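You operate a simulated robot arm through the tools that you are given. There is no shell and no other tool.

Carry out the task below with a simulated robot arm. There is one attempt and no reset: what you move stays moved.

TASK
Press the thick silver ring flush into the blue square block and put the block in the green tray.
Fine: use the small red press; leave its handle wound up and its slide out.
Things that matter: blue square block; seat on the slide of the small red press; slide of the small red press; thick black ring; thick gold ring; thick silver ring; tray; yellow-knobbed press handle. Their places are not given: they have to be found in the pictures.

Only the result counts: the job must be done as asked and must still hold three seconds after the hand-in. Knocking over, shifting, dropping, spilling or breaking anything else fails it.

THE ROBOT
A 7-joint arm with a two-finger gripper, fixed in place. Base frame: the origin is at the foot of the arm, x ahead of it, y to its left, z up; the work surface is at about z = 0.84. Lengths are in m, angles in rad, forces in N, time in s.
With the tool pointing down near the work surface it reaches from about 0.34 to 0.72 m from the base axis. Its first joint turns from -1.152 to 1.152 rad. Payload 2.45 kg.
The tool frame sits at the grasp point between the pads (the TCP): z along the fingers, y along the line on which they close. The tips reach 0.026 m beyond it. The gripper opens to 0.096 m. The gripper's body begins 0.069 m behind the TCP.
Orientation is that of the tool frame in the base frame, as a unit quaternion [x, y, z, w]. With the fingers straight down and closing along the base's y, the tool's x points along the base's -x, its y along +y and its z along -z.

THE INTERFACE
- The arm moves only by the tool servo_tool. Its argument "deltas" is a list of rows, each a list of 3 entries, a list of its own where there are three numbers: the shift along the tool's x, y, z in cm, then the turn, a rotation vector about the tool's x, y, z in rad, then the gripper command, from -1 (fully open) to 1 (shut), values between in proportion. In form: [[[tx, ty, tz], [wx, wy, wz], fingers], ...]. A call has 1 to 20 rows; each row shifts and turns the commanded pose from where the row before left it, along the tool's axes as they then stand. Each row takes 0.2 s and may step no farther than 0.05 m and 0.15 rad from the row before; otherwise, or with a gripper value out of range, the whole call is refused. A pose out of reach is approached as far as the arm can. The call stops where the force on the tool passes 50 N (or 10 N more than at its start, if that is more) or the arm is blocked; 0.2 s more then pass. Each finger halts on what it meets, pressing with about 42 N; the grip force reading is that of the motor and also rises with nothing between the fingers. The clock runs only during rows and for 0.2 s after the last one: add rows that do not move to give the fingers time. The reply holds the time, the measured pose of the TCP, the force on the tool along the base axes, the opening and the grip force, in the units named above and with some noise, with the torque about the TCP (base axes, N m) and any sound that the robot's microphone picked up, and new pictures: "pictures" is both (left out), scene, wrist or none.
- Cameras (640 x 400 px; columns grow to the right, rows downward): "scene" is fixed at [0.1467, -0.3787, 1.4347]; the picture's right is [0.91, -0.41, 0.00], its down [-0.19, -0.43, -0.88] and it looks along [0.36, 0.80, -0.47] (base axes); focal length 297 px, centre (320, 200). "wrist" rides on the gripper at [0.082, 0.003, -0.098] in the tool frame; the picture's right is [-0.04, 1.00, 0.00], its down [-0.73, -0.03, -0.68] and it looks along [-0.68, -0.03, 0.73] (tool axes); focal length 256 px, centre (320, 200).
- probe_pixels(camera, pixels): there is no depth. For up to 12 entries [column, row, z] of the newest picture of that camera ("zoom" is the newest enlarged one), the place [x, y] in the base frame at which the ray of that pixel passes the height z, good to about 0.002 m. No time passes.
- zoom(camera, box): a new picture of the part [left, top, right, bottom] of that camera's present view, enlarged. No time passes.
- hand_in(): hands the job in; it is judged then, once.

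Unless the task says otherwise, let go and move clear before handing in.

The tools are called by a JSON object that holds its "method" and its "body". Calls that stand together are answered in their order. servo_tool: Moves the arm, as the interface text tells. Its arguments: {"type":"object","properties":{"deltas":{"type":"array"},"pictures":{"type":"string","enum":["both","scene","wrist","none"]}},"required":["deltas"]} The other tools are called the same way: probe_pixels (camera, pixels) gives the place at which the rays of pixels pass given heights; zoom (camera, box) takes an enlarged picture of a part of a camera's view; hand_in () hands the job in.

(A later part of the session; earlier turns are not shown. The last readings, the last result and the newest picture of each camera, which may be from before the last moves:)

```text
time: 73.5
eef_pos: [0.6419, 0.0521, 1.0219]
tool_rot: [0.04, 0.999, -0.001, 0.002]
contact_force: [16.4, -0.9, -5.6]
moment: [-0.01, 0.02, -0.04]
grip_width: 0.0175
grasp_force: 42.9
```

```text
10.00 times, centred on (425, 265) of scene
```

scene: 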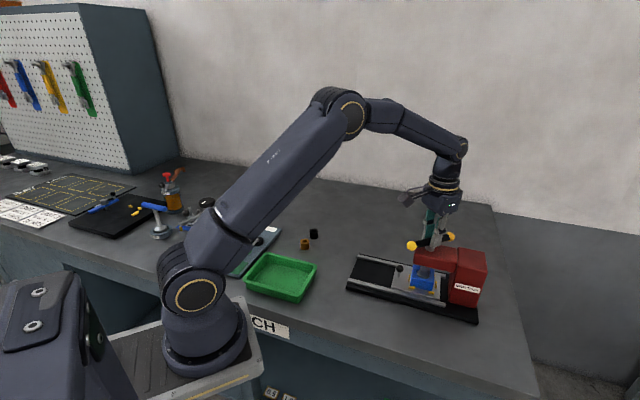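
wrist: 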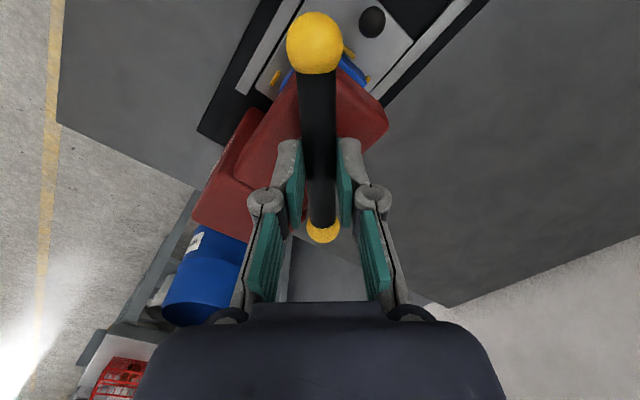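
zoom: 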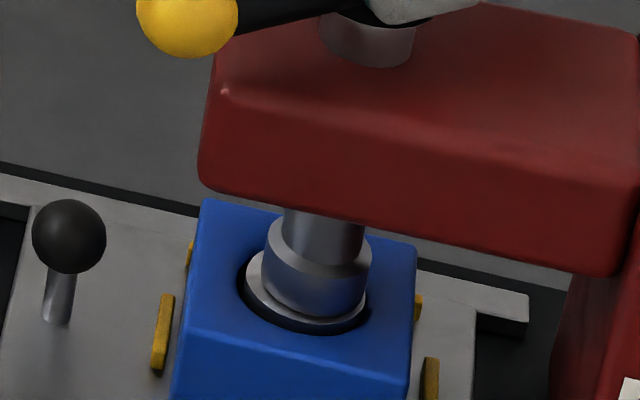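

The ring is almost flush. I'll look closely before taking fine steps.

{"method": "zoom", "body": {"camera": "scene", "box": [415, 262, 439, 284]}}

```text
16.00 times, centred on (427, 273) of scene
```

zoom: 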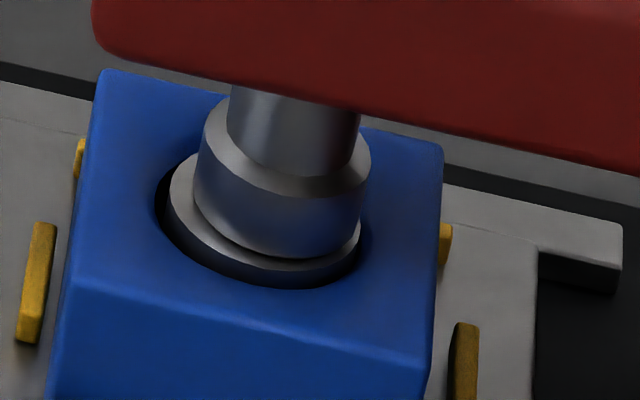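

By the ellipses (ring centre near row 206, hole rim near row 219), roughly 2–3 mm are left. I'll turn 0.2 rad, then check again.

{"method": "servo_tool", "body": {"deltas": [[[-0.15, 0, 0.1], [0, 0, 0.1], 0.9], [[0, 0, 0.065], [0, 0, 0.1], 0.9], [[0, 0, 0], [0, 0, 0], 0.9]]}}

{"method": "zoom", "body": {"camera": "scene", "box": [415, 262, 439, 284]}}

```text
time: 74.3
eef_pos: [0.6403, 0.0528, 1.0201]
tool_rot: [0.14, 0.99, 0.0, 0.001]
contact_force: [-0.8, -3.0, 16.3]
moment: [0.12, 0.68, 0.07]
grip_width: 0.0177
grasp_force: 42.5
```

scene: 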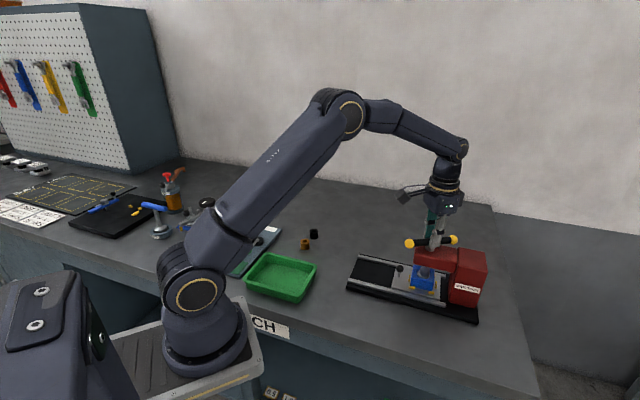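
wrist: 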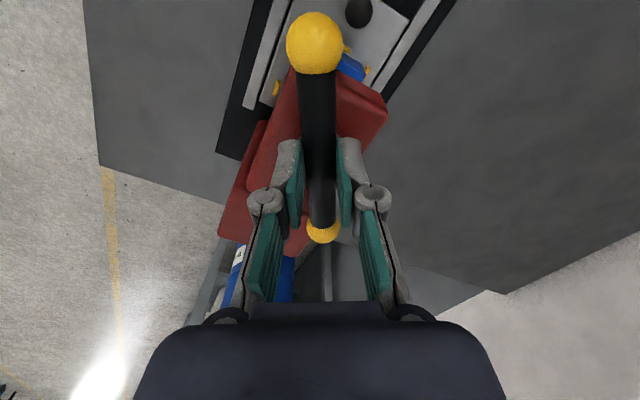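

```text
16.00 times, centred on (427, 273) of scene
```

zoom: 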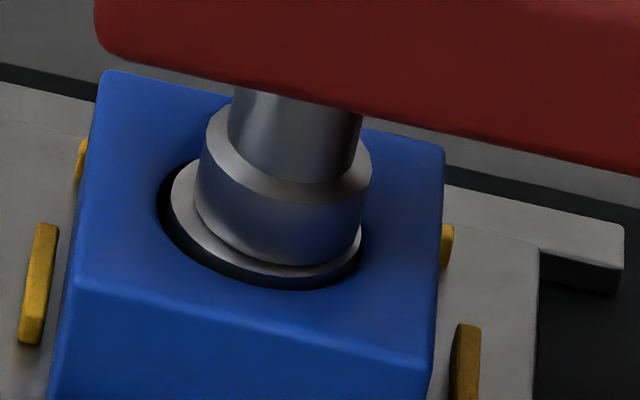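

{"method": "servo_tool", "body": {"deltas": [[[0, 0, -0.1], [0, 0, 0.06], 0.9], [[0, 0, 0.03], [0, 0, 0.06], 0.9], [[0, 0, 0], [0, 0, 0], 0.9]]}}

{"method": "zoom", "body": {"camera": "scene", "box": [415, 262, 439, 284]}}

```text
time: 75.1
eef_pos: [0.6405, 0.0523, 1.0191]
tool_rot: [0.198, 0.98, -0.001, 0.0]
contact_force: [0.0, 2.0, -0.4]
moment: [-0.36, -0.97, 0.46]
grip_width: 0.0173
grasp_force: 43.0
```

scene: 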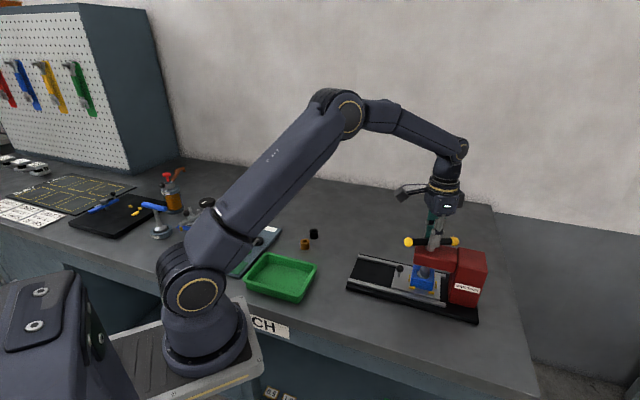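
wrist: 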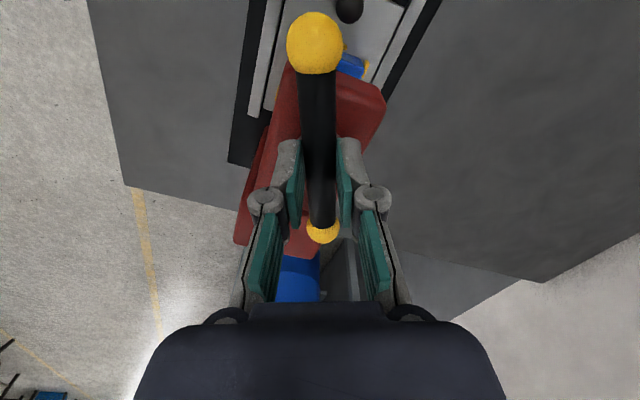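

```text
16.00 times, centred on (427, 273) of scene
```

zoom: 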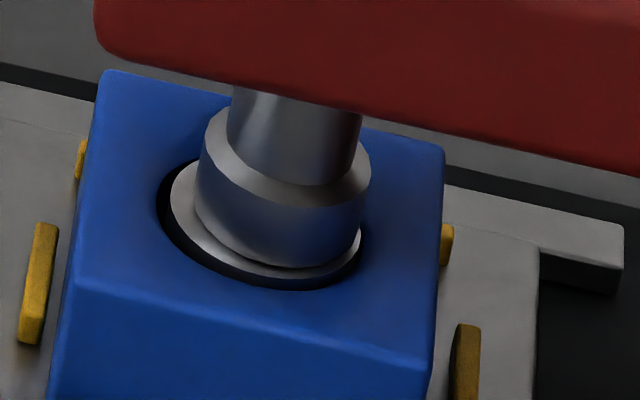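

Torque about z jumped to 0.46 N·m, which suggests the ring is seating. I'll add a small further turn to confirm a stop.

{"method": "servo_tool", "body": {"deltas": [[[0, 0, 0.03], [0, 0, 0.06], 0.9], [[0, 0, 0], [0, 0, 0], 0.9]]}}

{"method": "zoom", "body": {"camera": "scene", "box": [415, 262, 439, 284]}}

```text
time: 75.7
eef_pos: [0.6406, 0.0532, 1.0204]
tool_rot: [0.227, 0.974, -0.001, 0.0]
contact_force: [-2.0, 3.6, -6.6]
moment: [-0.3, -0.83, 0.71]
grip_width: 0.0172
grasp_force: 43.5
```

scene: 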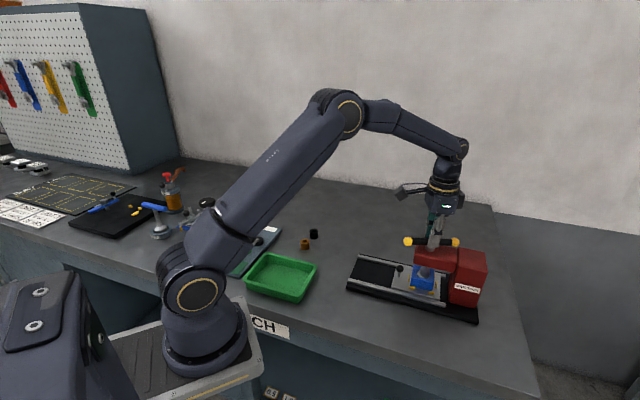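
wrist: 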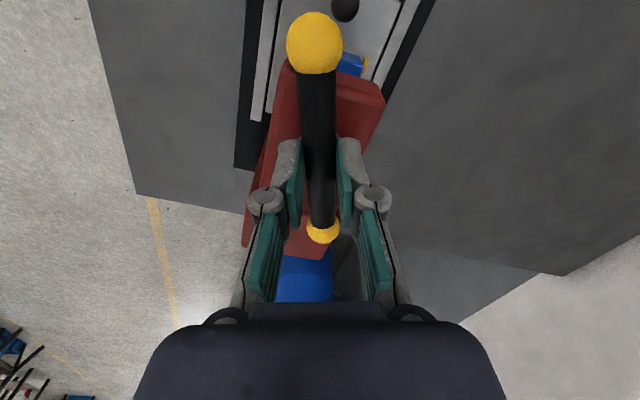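

```text
16.00 times, centred on (427, 273) of scene
```

zoom: 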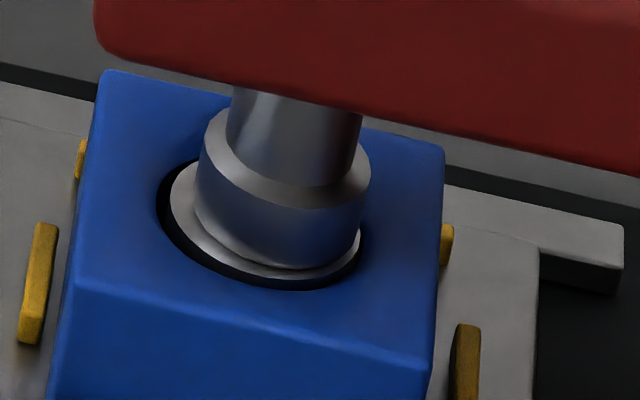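

{"method": "servo_tool", "body": {"deltas": [[[0, 0, 0], [0, 0, 0.06], 0.9], [[0, 0, 0], [0, 0, 0.06], 0.9], [[0, 0, 0], [0, 0, 0], 0.9]]}}

{"method": "zoom", "body": {"camera": "scene", "box": [415, 262, 439, 284]}}

{"method": "zoom", "body": {"camera": "wrist", "box": [240, 0, 400, 250]}}

```text
time: 76.5
eef_pos: [0.6395, 0.0532, 1.0192]
tool_rot: [0.285, 0.958, -0.002, -0.001]
contact_force: [-4.9, -0.8, -14.8]
moment: [-0.15, -0.05, 1.25]
grip_width: 0.0185
grasp_force: 44.0
```

scene: 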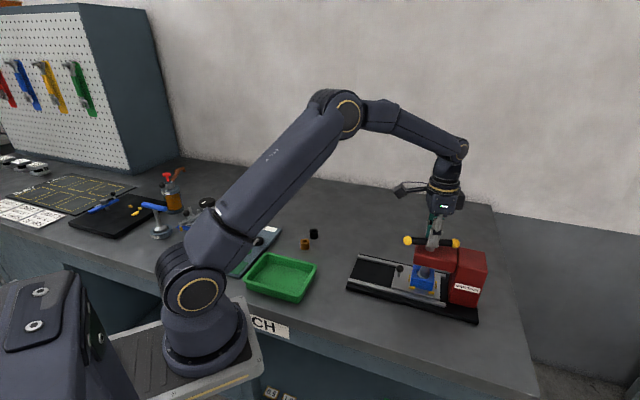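
wrist: 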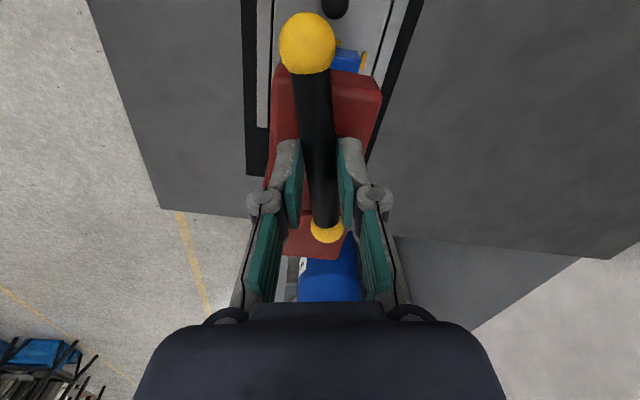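

```text
16.00 times, centred on (427, 273) of scene
```

zoom: 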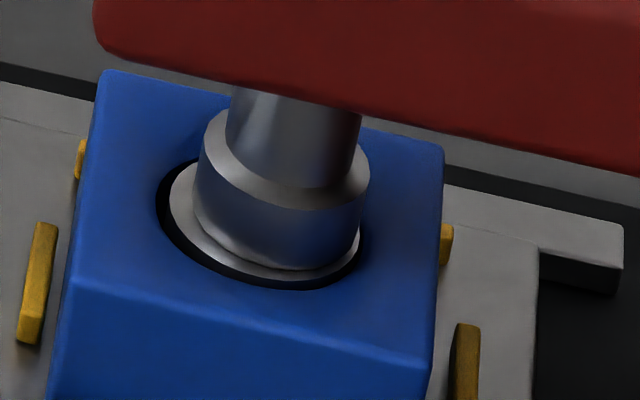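

```text
1.60 times, centred on (320, 125) of wrist
```

zoom: 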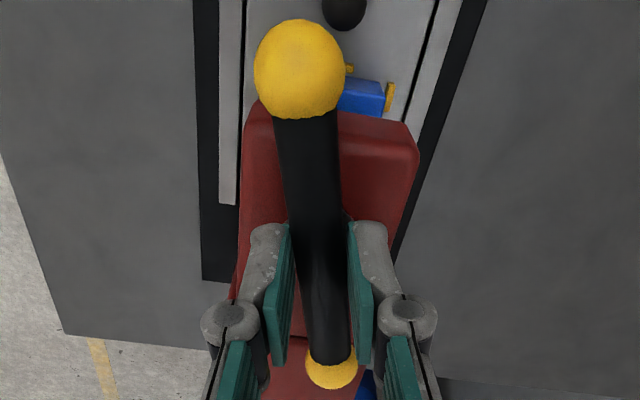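

The bar now slips in the grip at 1.25 N·m while the ring no longer moves, so the press is at a hard stop. I'll unwind counter-clockwise, following up.

{"method": "servo_tool", "body": {"deltas": [[[0, 0, 0.1], [0, 0, -0.1], 0.9], [[0, 0, 0], [0, 0, -0.07], 0.9], [[0, 0, -0.06], [0, 0, -0.1], 0.9], [[0, 0, -0.064], [0, 0, -0.1], 0.9], [[0, 0, -0.064], [0, 0, -0.1], 0.9], [[0, 0, -0.064], [0, 0, -0.1], 0.9], [[0, 0, 0], [0, 0, 0], 0.9]]}}

{"method": "zoom", "body": {"camera": "scene", "box": [415, 262, 439, 284]}}

```text
time: 78.1
eef_pos: [0.6406, 0.0533, 1.0221]
tool_rot: [0.003, 1.0, -0.001, 0.0]
contact_force: [-14.7, -0.8, 4.1]
moment: [-0.02, 0.22, -0.01]
grip_width: 0.0173
grasp_force: 43.2
```

scene: 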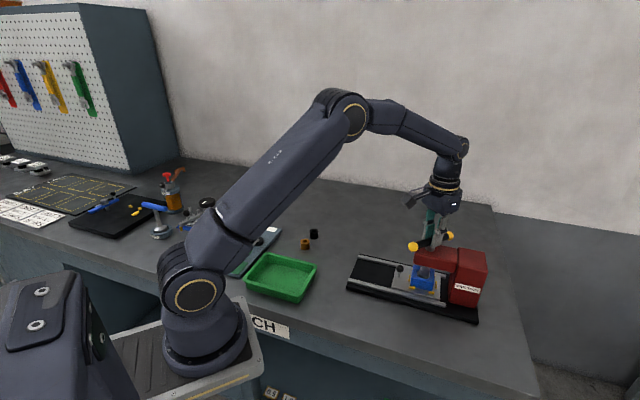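
wrist: 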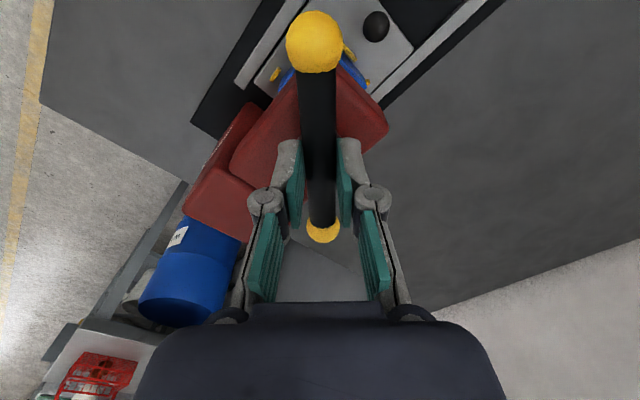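

```text
16.00 times, centred on (427, 273) of scene
```

zoom: 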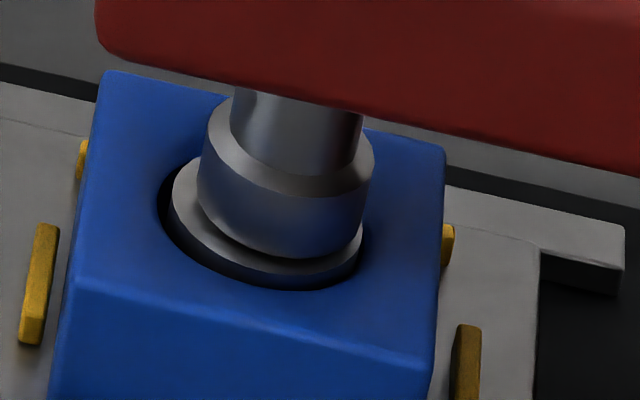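

{"method": "servo_tool", "body": {"deltas": [[[0.1, 0, -0.064], [0, 0, -0.1], 0.9], [[0, 0, -0.064], [0, 0, -0.1], 0.9], [[0, 0, -0.064], [0, 0, -0.1], 0.9], [[0, 0, -0.064], [0, 0, -0.1], 0.9], [[0, 0, -0.064], [0, 0, -0.1], 0.9], [[0, 0, -0.064], [0, 0, -0.1], 0.9], [[0, 0, -0.064], [0, 0, -0.1], 0.9], [[0, 0, -0.064], [0, 0, -0.1], 0.9], [[0, 0, 0], [0, 0, 0], 0.9]]}}

{"method": "zoom", "body": {"camera": "scene", "box": [415, 262, 439, 284]}}

```text
time: 80.1
eef_pos: [0.6406, 0.0541, 1.0267]
tool_rot: [-0.387, 0.922, -0.001, 0.002]
contact_force: [7.4, 6.3, 0.9]
moment: [0.78, -0.79, 0.01]
grip_width: 0.0176
grasp_force: 43.3
```

scene: 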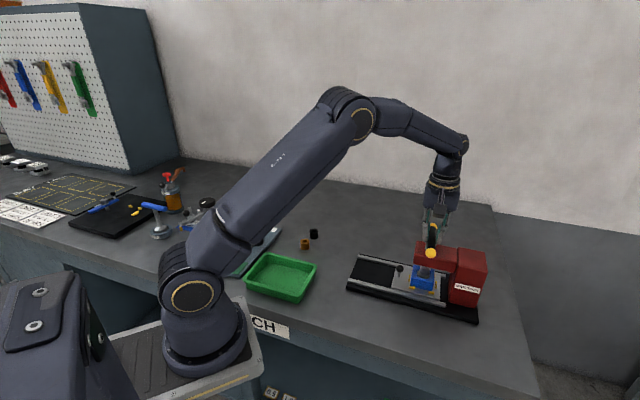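
wrist: 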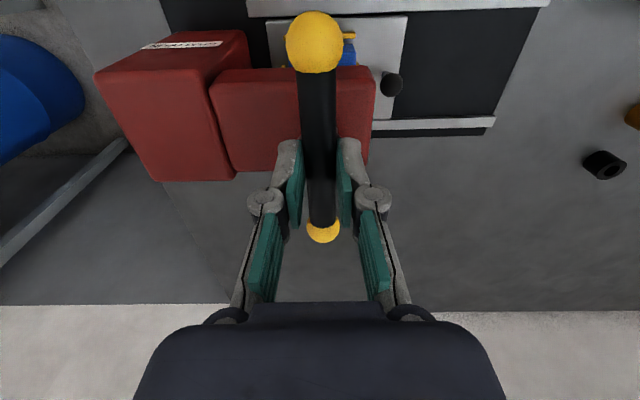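

```text
16.00 times, centred on (427, 273) of scene
```

zoom: 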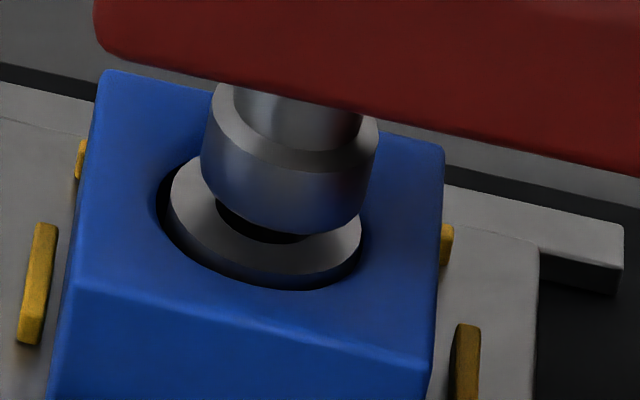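

{"method": "zoom", "body": {"camera": "scene", "box": [419, 265, 435, 282]}}

```text
16.00 times, centred on (427, 274) of scene
```

zoom: 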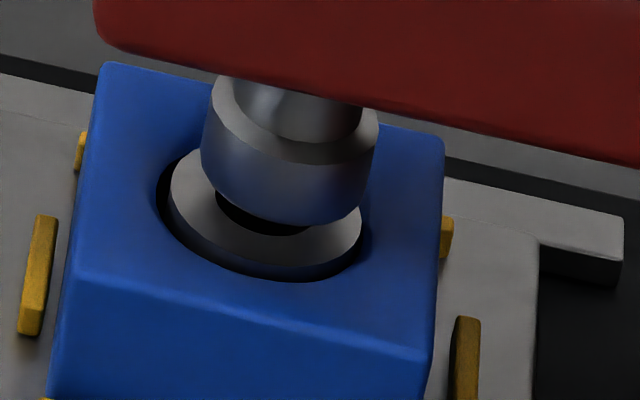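

I can't yet tell whether the ring is fully flush. I'll let go, leave the ram just above it, and look with the wrist camera from the slide side.

{"method": "servo_tool", "body": {"deltas": [[[0, 0, 0], [0, 0, 0], 0.0], [[0, 0, 0], [0, 0, 0], 0.0], [[0, 0, 0], [0, 0, 0], 0.0], [[0, 0, -2], [0, 0, 0], 0.0], [[0, 0, -2.5], [0, 0, 0], 0.0], [[0, 3.5, 0], [0, 0, 0], 0.3], [[0, 3.5, 0], [0, 0, 0], 0.3], [[0, 3.5, 0], [0, 0, 0], 0.3], [[0, 0, 0], [0, 0, 0.131], 0.3], [[0, 0, 0], [0, 0, 0.131], 0.3], [[0, 0, 0], [0, 0, 0.131], 0.3], [[0, 0, 0], [0, 0, 0.131], 0.3], [[0, 0, 0], [0, 0, 0.131], 0.3], [[0, 0, 0], [0, 0, 0.131], 0.3], [[0, 0, 0], [0, 0, 0.131], 0.3], [[0, 0, 0], [0, 0, 0.131], 0.3], [[0, 0, 0], [0, 0, 0.131], 0.3], [[0, 0, 0], [0, 0, 0.131], 0.3], [[0, 0, 0], [0, 0, 0.131], 0.3], [[0, 0, 0], [0, 0, 0.131], 0.3]], "pictures": "none"}}

{"method": "servo_tool", "body": {"deltas": [[[0, 0, 0], [0, -0.125, 0], 0.3], [[0, 0, 0], [0, -0.125, 0], 0.3], [[0, 0, 0], [0, -0.125, 0], 0.3], [[0, 0, 0], [0, -0.125, 0], 0.3], [[1.2, 0, 2.2], [0, 0, 0], 0.3], [[1.2, 0, 2.2], [0, 0, 0], 0.3], [[0, 0, 0], [0, 0, 0], 0.3], [[0, 0, 0], [0, 0, 0], 0.3]]}}

{"method": "zoom", "body": {"camera": "wrist", "box": [280, 80, 360, 180]}}

{"method": "zoom", "body": {"camera": "scene", "box": [415, 262, 439, 284]}}

```text
time: 84.3
eef_pos: [0.5654, 0.1267, 1.0714]
tool_rot: [0.381, 0.925, 0.0, 0.001]
contact_force: [-0.8, -0.4, 0.4]
moment: [0.0, 0.04, -0.02]
grip_width: 0.0335
grasp_force: 0.0
```

```text
time: 86.1
eef_pos: [0.5662, 0.1253, 1.0219]
tool_rot: [0.369, 0.896, -0.094, 0.229]
contact_force: [0.8, -0.9, 0.3]
moment: [-0.03, 0.01, -0.02]
grip_width: 0.0339
grasp_force: 0.0
```

scene: 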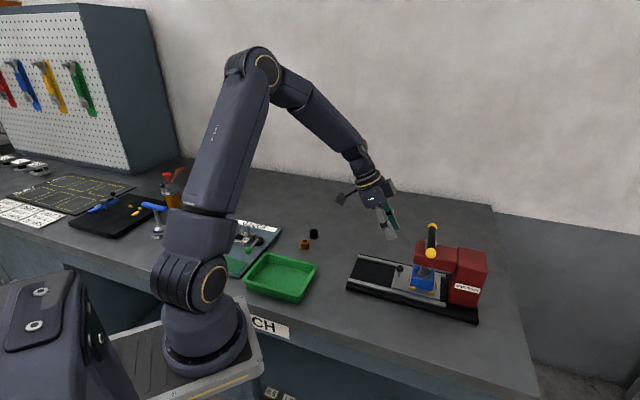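
wrist: 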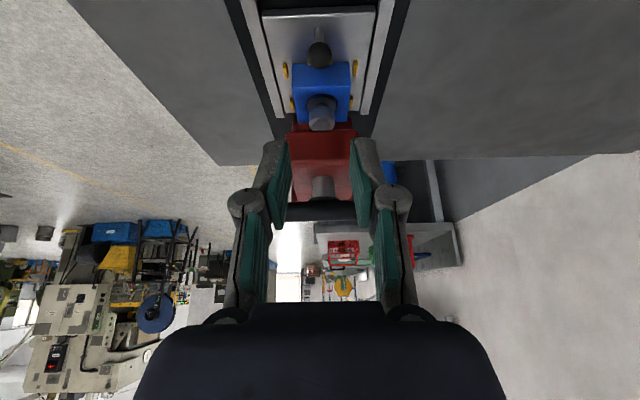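

```text
4.00 times, centred on (320, 130) of wrist
```

zoom: 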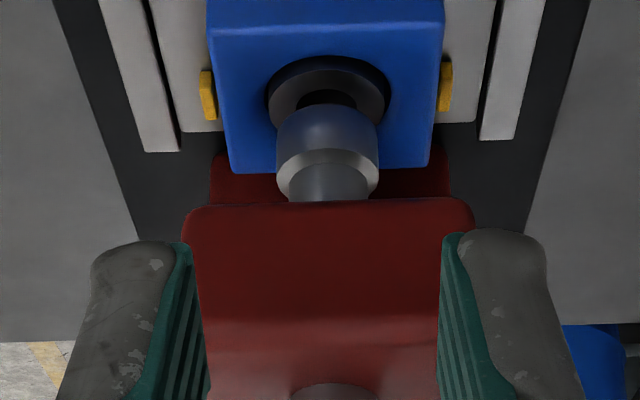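

```text
16.00 times, centred on (427, 273) of scene
```

zoom: 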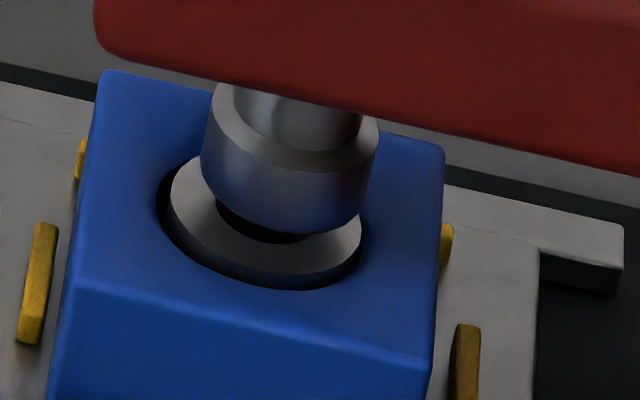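

{"method": "zoom", "body": {"camera": "wrist", "box": [300, 88, 340, 113]}}

```text
16.00 times, centred on (320, 100) of wrist
```

zoom: 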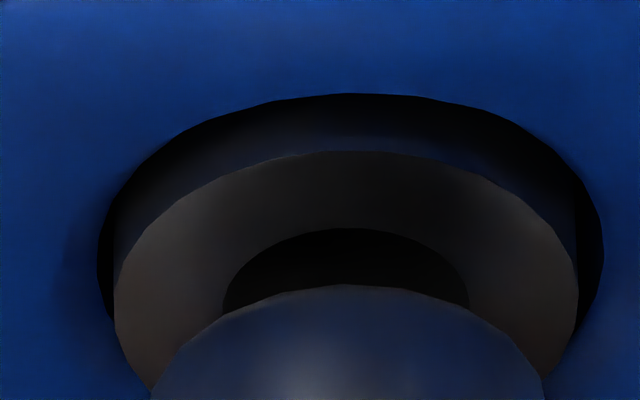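

The 16x wrist view shows the ring's outer wall above the rim (rows 107–152), so the ring is still about 2–3 mm proud. The centre grip slipped at 1.25 N·m, so I'll use more leverage by driving the yellow end knob instead. First I'll reposition.

{"method": "servo_tool", "body": {"deltas": [[[-1.32, 0, -2.42], [0, 0, 0], 0.0], [[-1.32, 0, -2.42], [0, 0, 0], 0.0], [[0, 0, 0], [0, 0.125, 0], 0.0], [[0, 0, 0], [0, 0.125, 0], 0.0], [[0, 0, 0], [0, 0.125, 0], 0.0], [[0, 0, 0], [0, 0.125, 0], 0.0], [[0, 0, 0], [0, 0, -0.131], 0.0], [[0, 0, 0], [0, 0, -0.131], 0.0], [[0, 0, 0], [0, 0, -0.131], 0.0], [[0, 0, 0], [0, 0, -0.131], 0.0], [[0, 0, 0], [0, 0, -0.131], 0.0], [[0, 0, 0], [0, 0, -0.131], 0.0], [[0, 0, 0], [0, 0, -0.131], 0.0], [[0, 0, 0], [0, 0, -0.131], 0.0], [[0, 0, 0], [0, 0, -0.131], 0.0], [[0, 0, 0], [0, 0, -0.131], 0.0], [[0, 0, 0], [0, 0, -0.131], 0.0], [[0, 0, 0], [0, 0, -0.131], 0.0], [[0, 0, 0], [0, 0, 0], 0.0]], "pictures": "none"}}

{"method": "servo_tool", "body": {"deltas": [[[1.9, -3.4, 0], [0, 0, 0], 0.0], [[1.9, -3.4, 0], [0, 0, 0], 0.0], [[1.9, -3.4, 0], [0, 0, 0], 0.0], [[0, 0, 0], [0, 0, 0], 0.0], [[0, 0, 0], [0, 0, 0], 0.0]]}}

{"method": "zoom", "body": {"camera": "wrist", "box": [200, 20, 440, 250]}}

```text
time: 90.1
eef_pos: [0.5644, 0.1272, 1.0771]
tool_rot: [-0.387, 0.922, -0.001, 0.0]
contact_force: [1.1, -0.2, -0.3]
moment: [0.01, -0.03, -0.04]
grip_width: 0.0482
grasp_force: 0.0
```

```text
time: 91.3
eef_pos: [0.5991, 0.0147, 1.0771]
tool_rot: [-0.386, 0.922, 0.0, 0.001]
contact_force: [-0.3, 0.1, 0.1]
moment: [0.03, -0.02, 0.01]
grip_width: 0.0479
grasp_force: 0.0
```

scene: 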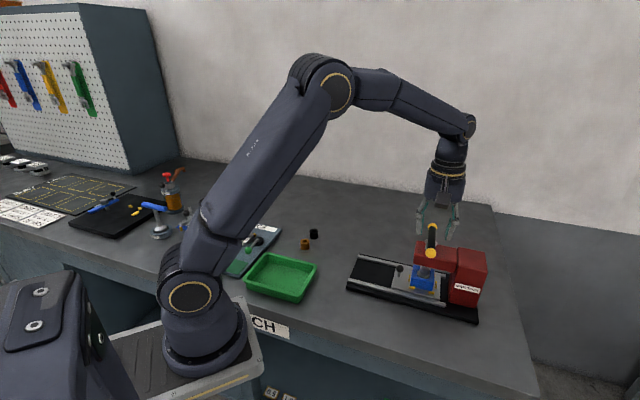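
wrist: 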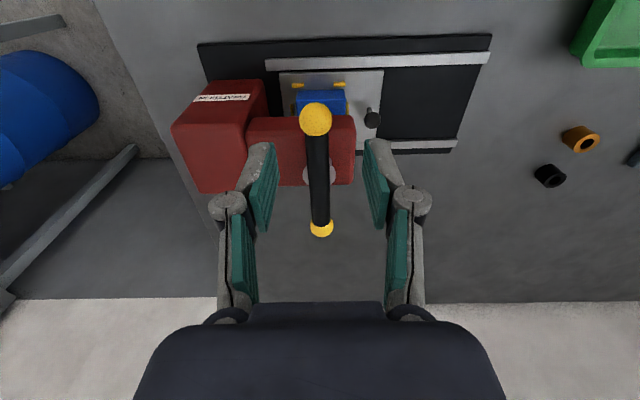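

```text
1.74 times, centred on (320, 135) of wrist
```

zoom: 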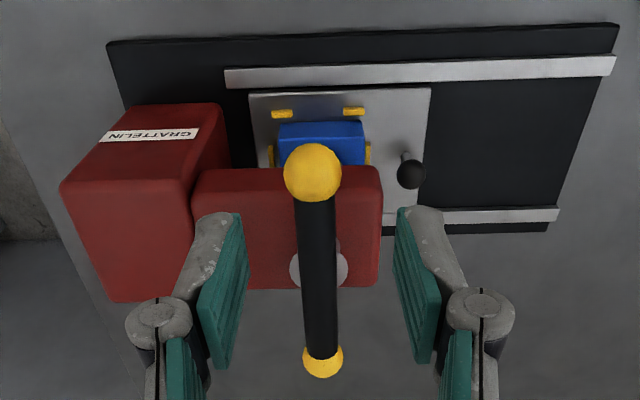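

{"method": "probe_pixels", "body": {"camera": "wrist", "pixels": [[316, 119.5, 1.005], [321.5, 228, 1.005], [320, 174, 0.995], [299, 119.5, 1.005], [332.5, 119.5, 1.005]]}}

```text
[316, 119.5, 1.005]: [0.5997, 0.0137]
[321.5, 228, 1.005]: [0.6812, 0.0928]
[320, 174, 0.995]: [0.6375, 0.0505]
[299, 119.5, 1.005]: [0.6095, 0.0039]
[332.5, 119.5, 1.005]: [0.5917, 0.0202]
```

The near knob ball is at (0.600, 0.0137, 1.005), right under the TCP. I'll grip it and drive it clockwise around the arc (radius 0.057).

{"method": "servo_tool", "body": {"deltas": [[[0, 0, 3.0], [0, 0, 0], 0.0], [[0, 0, 3.0], [0, 0, 0], 0.0], [[0, 0, 0.6], [0, 0, 0], 0.0], [[0, 0, 0], [0, 0, 0], 0.0], [[0, 0, 0], [0, 0, 0], 0.85], [[0, 0, 0], [0, 0, 0], 0.85], [[0, 0, 0], [0, 0, 0], 0.85], [[-0.028, 0.57, 0.064], [0, 0, 0.1], 0.85], [[-0.028, 0.57, 0.064], [0, 0, 0.1], 0.85], [[-0.028, 0.57, 0.064], [0, 0, 0.1], 0.85], [[0, 0, 0], [0, 0, 0], 0.85]]}}

{"method": "zoom", "body": {"camera": "scene", "box": [395, 205, 475, 295]}}

```text
time: 93.7
eef_pos: [0.589, 0.0289, 1.0085]
tool_rot: [-0.243, 0.97, 0.0, 0.001]
contact_force: [8.6, -3.6, -14.4]
moment: [0.03, -0.12, -0.29]
grip_width: 0.0225
grasp_force: 44.4
```

scene: 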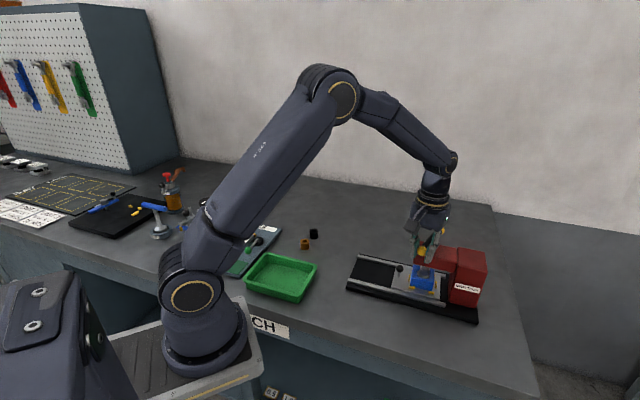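
wrist: 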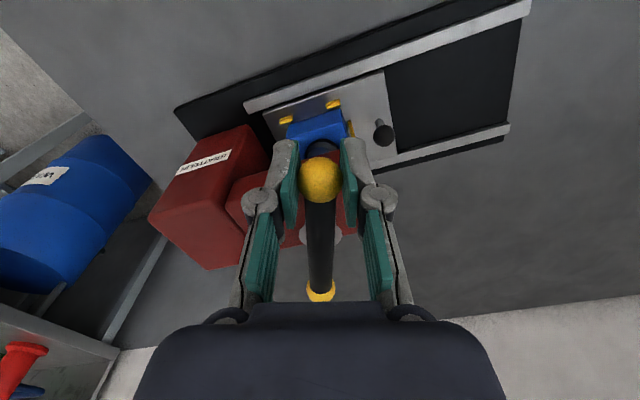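

```text
4.44 times, centred on (435, 250) of scene
```

zoom: 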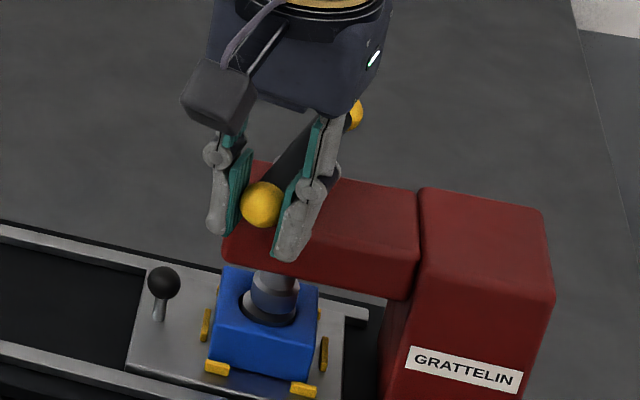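

The knob follows the arc cleanly. I'll continue to where the stop was felt.

{"method": "servo_tool", "body": {"deltas": [[[-0.028, 0.57, 0.15], [0, 0, 0.1], 0.85], [[-0.028, 0.57, 0.064], [0, 0, 0.1], 0.85], [[-0.028, 0.57, 0.064], [0, 0, 0.1], 0.85], [[-0.028, 0.57, 0.064], [0, 0, 0.1], 0.85], [[-0.028, 0.57, 0.064], [0, 0, 0.1], 0.85], [[-0.028, 0.57, 0.064], [0, 0, 0.1], 0.85], [[-0.028, 0.57, 0.064], [0, 0, 0.1], 0.85], [[0, 0, 0], [0, 0, 0], 0.85]]}}

{"method": "zoom", "body": {"camera": "scene", "box": [415, 262, 439, 284]}}

```text
time: 95.5
eef_pos: [0.5838, 0.0662, 1.0022]
tool_rot: [0.105, 0.994, 0.0, 0.004]
contact_force: [22.9, -10.3, -1.9]
moment: [-0.2, -0.64, -0.1]
grip_width: 0.0223
grasp_force: 45.3
```

scene: 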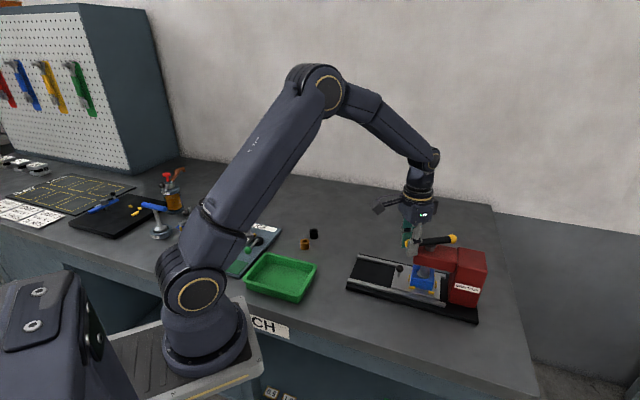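
wrist: 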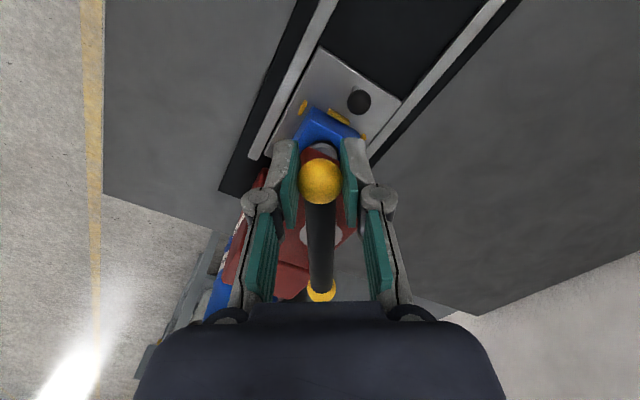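

```text
16.00 times, centred on (427, 273) of scene
```

zoom: 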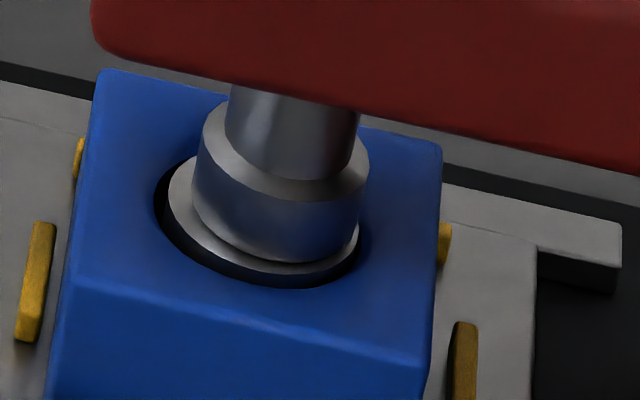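

A 25 N pull toward the hub shows my radius is about 3 mm large, so I'll correct inward and continue in finer steps.

{"method": "servo_tool", "body": {"deltas": [[[-0.28, 0, 0], [0, 0, 0], 0.85], [[-0.014, 0.28, 0.032], [0, 0, 0.05], 0.85], [[-0.014, 0.28, 0.032], [0, 0, 0.05], 0.85], [[-0.014, 0.28, 0.032], [0, 0, 0.05], 0.85], [[0, 0, 0], [0, 0, 0], 0.85]]}}

{"method": "zoom", "body": {"camera": "scene", "box": [415, 262, 439, 284]}}

```text
time: 96.7
eef_pos: [0.5881, 0.0758, 1.0031]
tool_rot: [0.178, 0.984, -0.001, -0.001]
contact_force: [5.8, -8.0, -0.3]
moment: [0.05, 0.13, 0.14]
grip_width: 0.0223
grasp_force: 44.6
```

scene: 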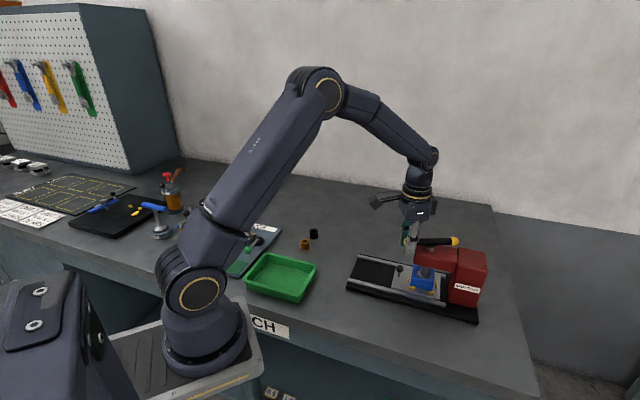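
wrist: 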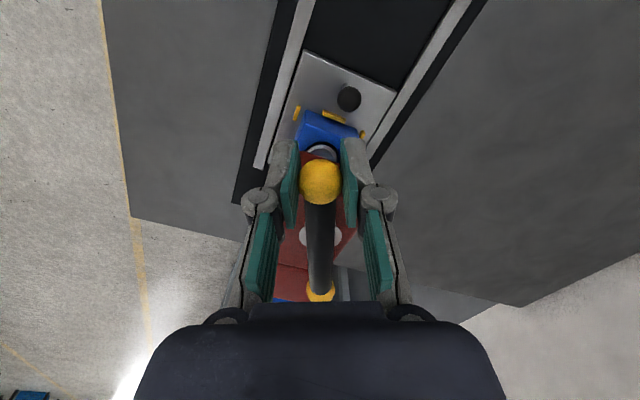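

```text
16.00 times, centred on (427, 273) of scene
```

zoom: 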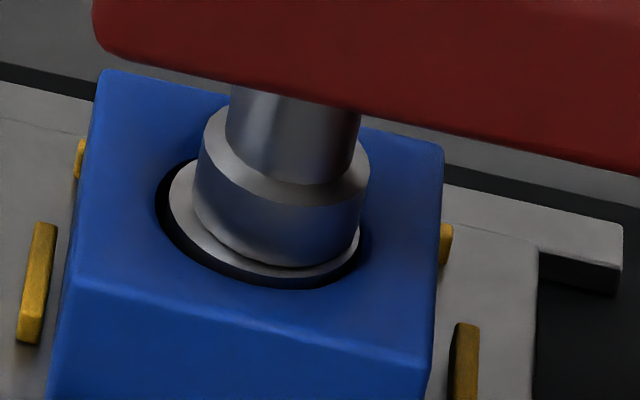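

{"method": "servo_tool", "body": {"deltas": [[[-0.014, 0.28, 0.032], [0, 0, 0.05], 0.85], [[-0.014, 0.28, 0.032], [0, 0, 0.05], 0.85], [[-0.014, 0.28, 0.032], [0, 0, 0.05], 0.85], [[0, 0, 0], [0, 0, 0], 0.85]]}}

{"method": "zoom", "body": {"camera": "scene", "box": [415, 262, 439, 284]}}

```text
time: 97.7
eef_pos: [0.5898, 0.0819, 1.0027]
tool_rot: [0.251, 0.968, -0.001, -0.001]
contact_force: [-13.5, -10.0, 14.5]
moment: [-0.14, 0.23, 0.12]
grip_width: 0.0223
grasp_force: 44.8
```

scene: 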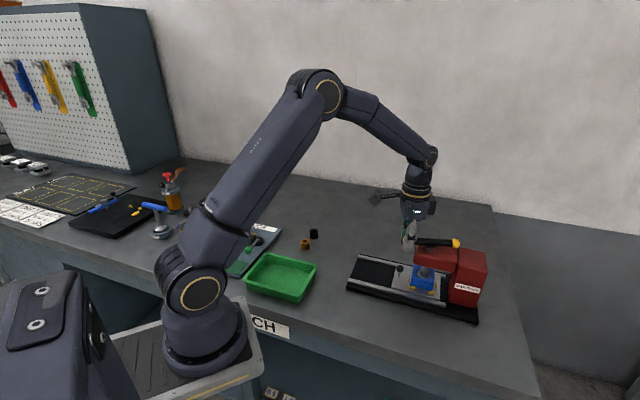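
wrist: 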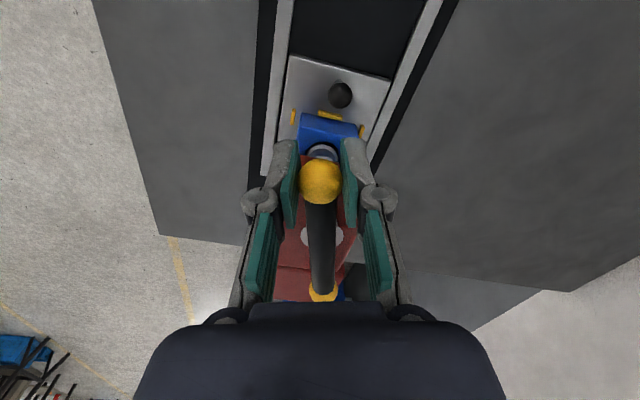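

```text
16.00 times, centred on (427, 273) of scene
```

zoom: 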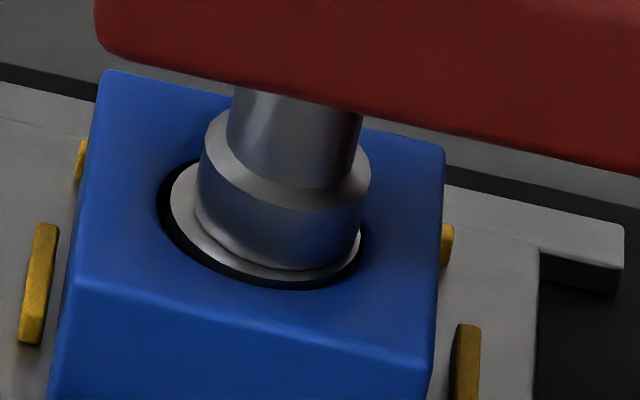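

Tangential resistance is now about 15 N (0.9 N·m), and the ring gap looks nearly even. I'll push a little further.

{"method": "servo_tool", "body": {"deltas": [[[0.05, 0.28, -0.05], [0, 0, 0.05], 0.85], [[-0.014, 0.2, 0.0], [0, 0, 0.035], 0.85], [[0, 0, 0], [0, 0, 0], 0.85]]}}

{"method": "zoom", "body": {"camera": "scene", "box": [415, 262, 439, 284]}}

{"method": "zoom", "body": {"camera": "wrist", "box": [240, 80, 400, 310]}}

```text
time: 98.5
eef_pos: [0.5922, 0.0809, 1.0012]
tool_rot: [0.293, 0.956, -0.006, -0.001]
contact_force: [-24.8, -30.9, 17.4]
moment: [-0.06, 0.35, -0.11]
grip_width: 0.0222
grasp_force: 45.0
```

scene: 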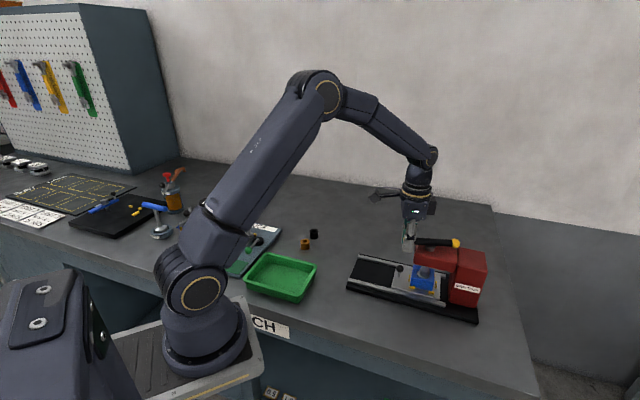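
wrist: 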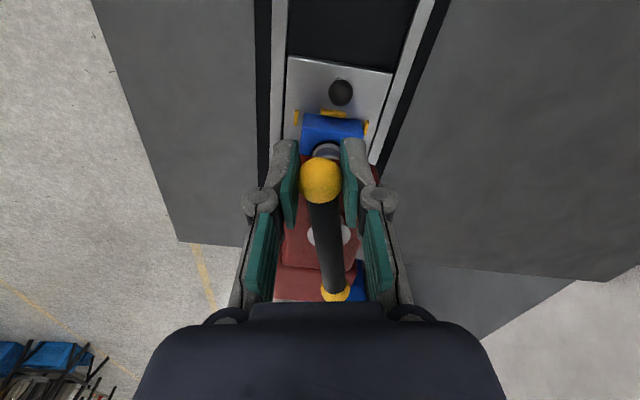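

```text
16.00 times, centred on (427, 273) of scene
```

zoom: 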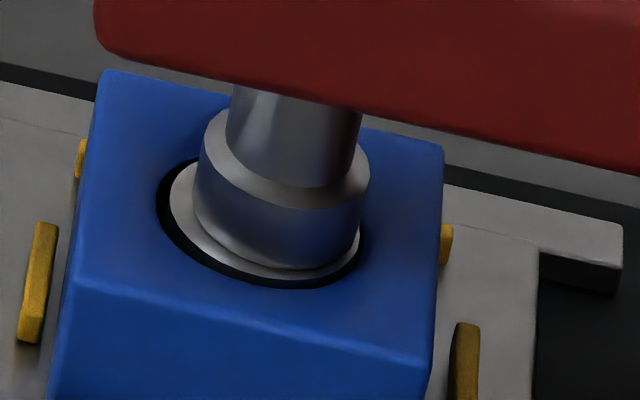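

```text
1.74 times, centred on (320, 195) of wrist
```

zoom: 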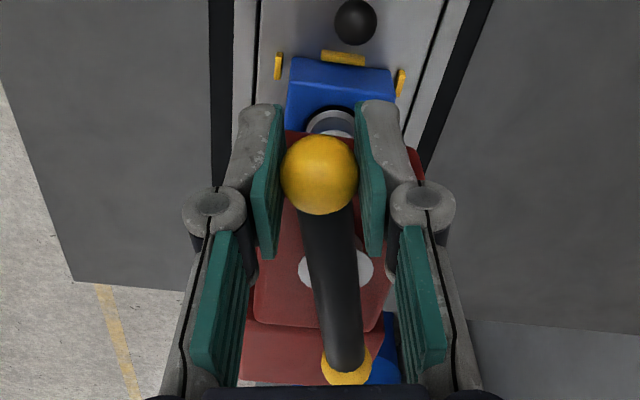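

The handle is at a firm stop: 39 N at the knob, about 2.2 N·m, and the ring top matches the rim height in this view. I'll hold that load for a second, then back off slightly to see whether the ring stays down.

{"method": "servo_tool", "body": {"deltas": [[[0, 0.06, -0.05], [0, 0, 0], 0.85], [[0, 0, 0], [0, 0, 0], 0.85], [[0, 0, 0], [0, 0, 0], 0.85], [[0, 0, 0], [0, 0, 0], 0.85], [[0, 0, 0], [0, 0, 0], 0.85]], "pictures": "none"}}

{"method": "zoom", "body": {"camera": "scene", "box": [415, 262, 439, 284]}}

```text
time: 99.7
eef_pos: [0.5922, 0.0817, 1.0026]
tool_rot: [0.293, 0.956, -0.006, -0.001]
contact_force: [-24.3, -34.2, 4.4]
moment: [-0.21, 0.13, -0.03]
grip_width: 0.0225
grasp_force: 45.2
```

```text
16.00 times, centred on (427, 273) of scene
```

zoom: 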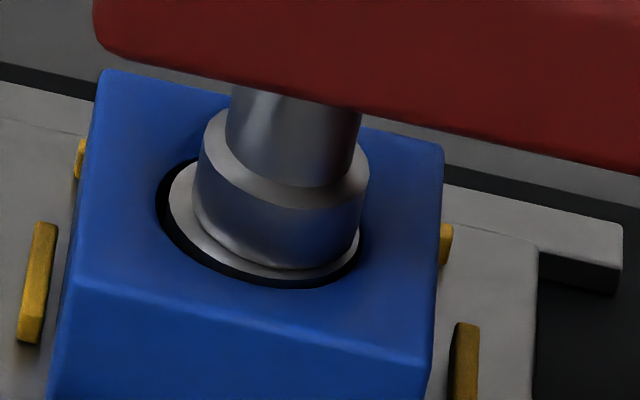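

{"method": "servo_tool", "body": {"deltas": [[[0, -0.3, 0], [0, 0, -0.05], 0.85], [[0, -0.3, 0], [0, 0, -0.05], 0.85], [[-0.014, -0.28, -0.032], [0, 0, -0.05], 0.85], [[-0.014, -0.28, -0.032], [0, 0, -0.05], 0.85], [[-0.014, -0.28, -0.032], [0, 0, -0.05], 0.85], [[-0.014, -0.28, -0.032], [0, 0, -0.05], 0.85], [[-0.014, -0.28, -0.032], [0, 0, -0.05], 0.85], [[0, 0, 0], [0, 0, 0], 0.85]]}}

{"method": "zoom", "body": {"camera": "scene", "box": [415, 262, 439, 284]}}

```text
time: 101.5
eef_pos: [0.5853, 0.0696, 1.0033]
tool_rot: [0.12, 0.993, 0.0, 0.001]
contact_force: [0.3, -4.9, -26.0]
moment: [-0.04, -0.39, 0.07]
grip_width: 0.0227
grasp_force: 44.8
```

scene: 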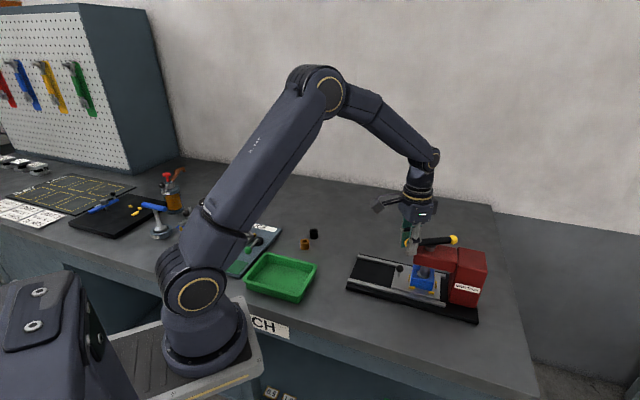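
wrist: 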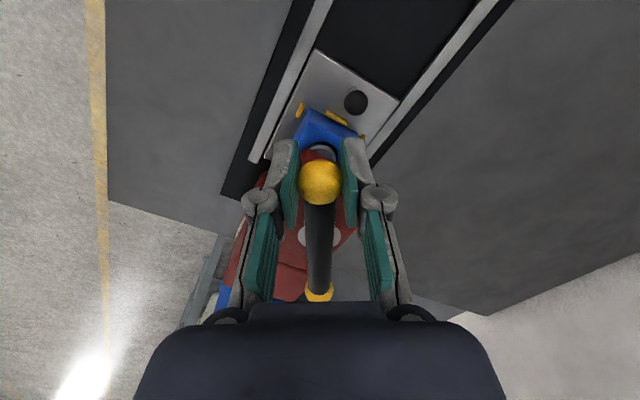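

```text
16.00 times, centred on (427, 273) of scene
```

zoom: 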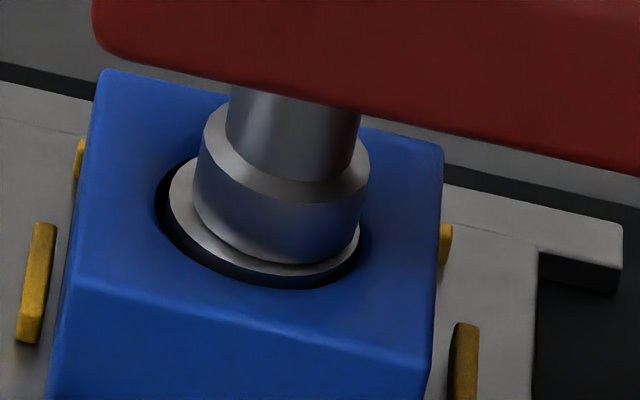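

The ring creeps back up with the ram, and it looked higher on the knob side than on the front. The block sits about 2 mm off-centre under the ram, so the ring is probably cocked. I'll unwind enough to clear it, slide out, re-centre the block and press again.

{"method": "servo_tool", "body": {"deltas": [[[-0.028, -0.57, 0.1], [0, 0, -0.1], 0.85], [[-0.028, -0.57, 0.0], [0, 0, -0.1], 0.85], [[-0.028, -0.57, -0.064], [0, 0, -0.1], 0.85], [[-0.028, -0.57, -0.064], [0, 0, -0.1], 0.85], [[-0.028, -0.57, -0.064], [0, 0, -0.1], 0.85], [[-0.028, -0.57, -0.064], [0, 0, -0.1], 0.85], [[0, 0, 0], [0, 0, 0], 0.85]]}}

{"method": "zoom", "body": {"camera": "scene", "box": [415, 262, 439, 284]}}

```text
time: 103.1
eef_pos: [0.5857, 0.0348, 1.0065]
tool_rot: [-0.179, 0.984, -0.002, 0.002]
contact_force: [-17.2, -1.9, 19.7]
moment: [-0.06, 0.15, 0.11]
grip_width: 0.0225
grasp_force: 45.3
```

scene: 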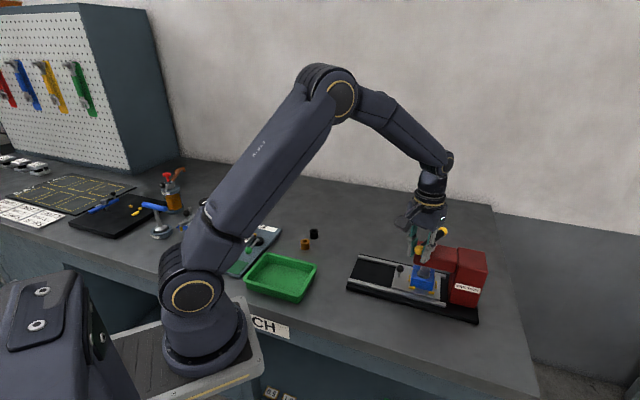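
wrist: 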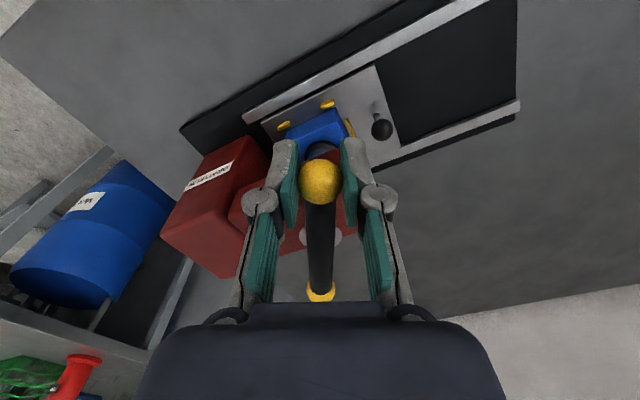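

```text
16.00 times, centred on (427, 273) of scene
```

zoom: 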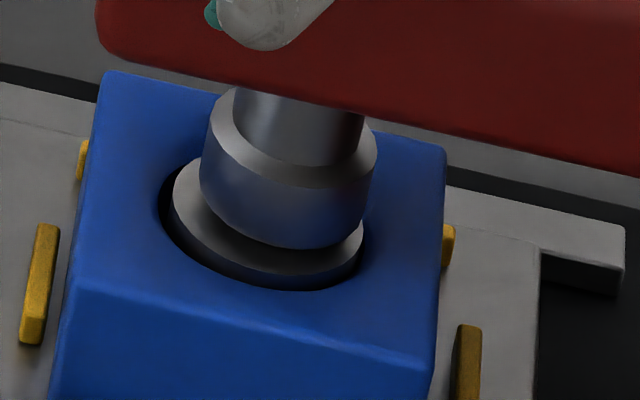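

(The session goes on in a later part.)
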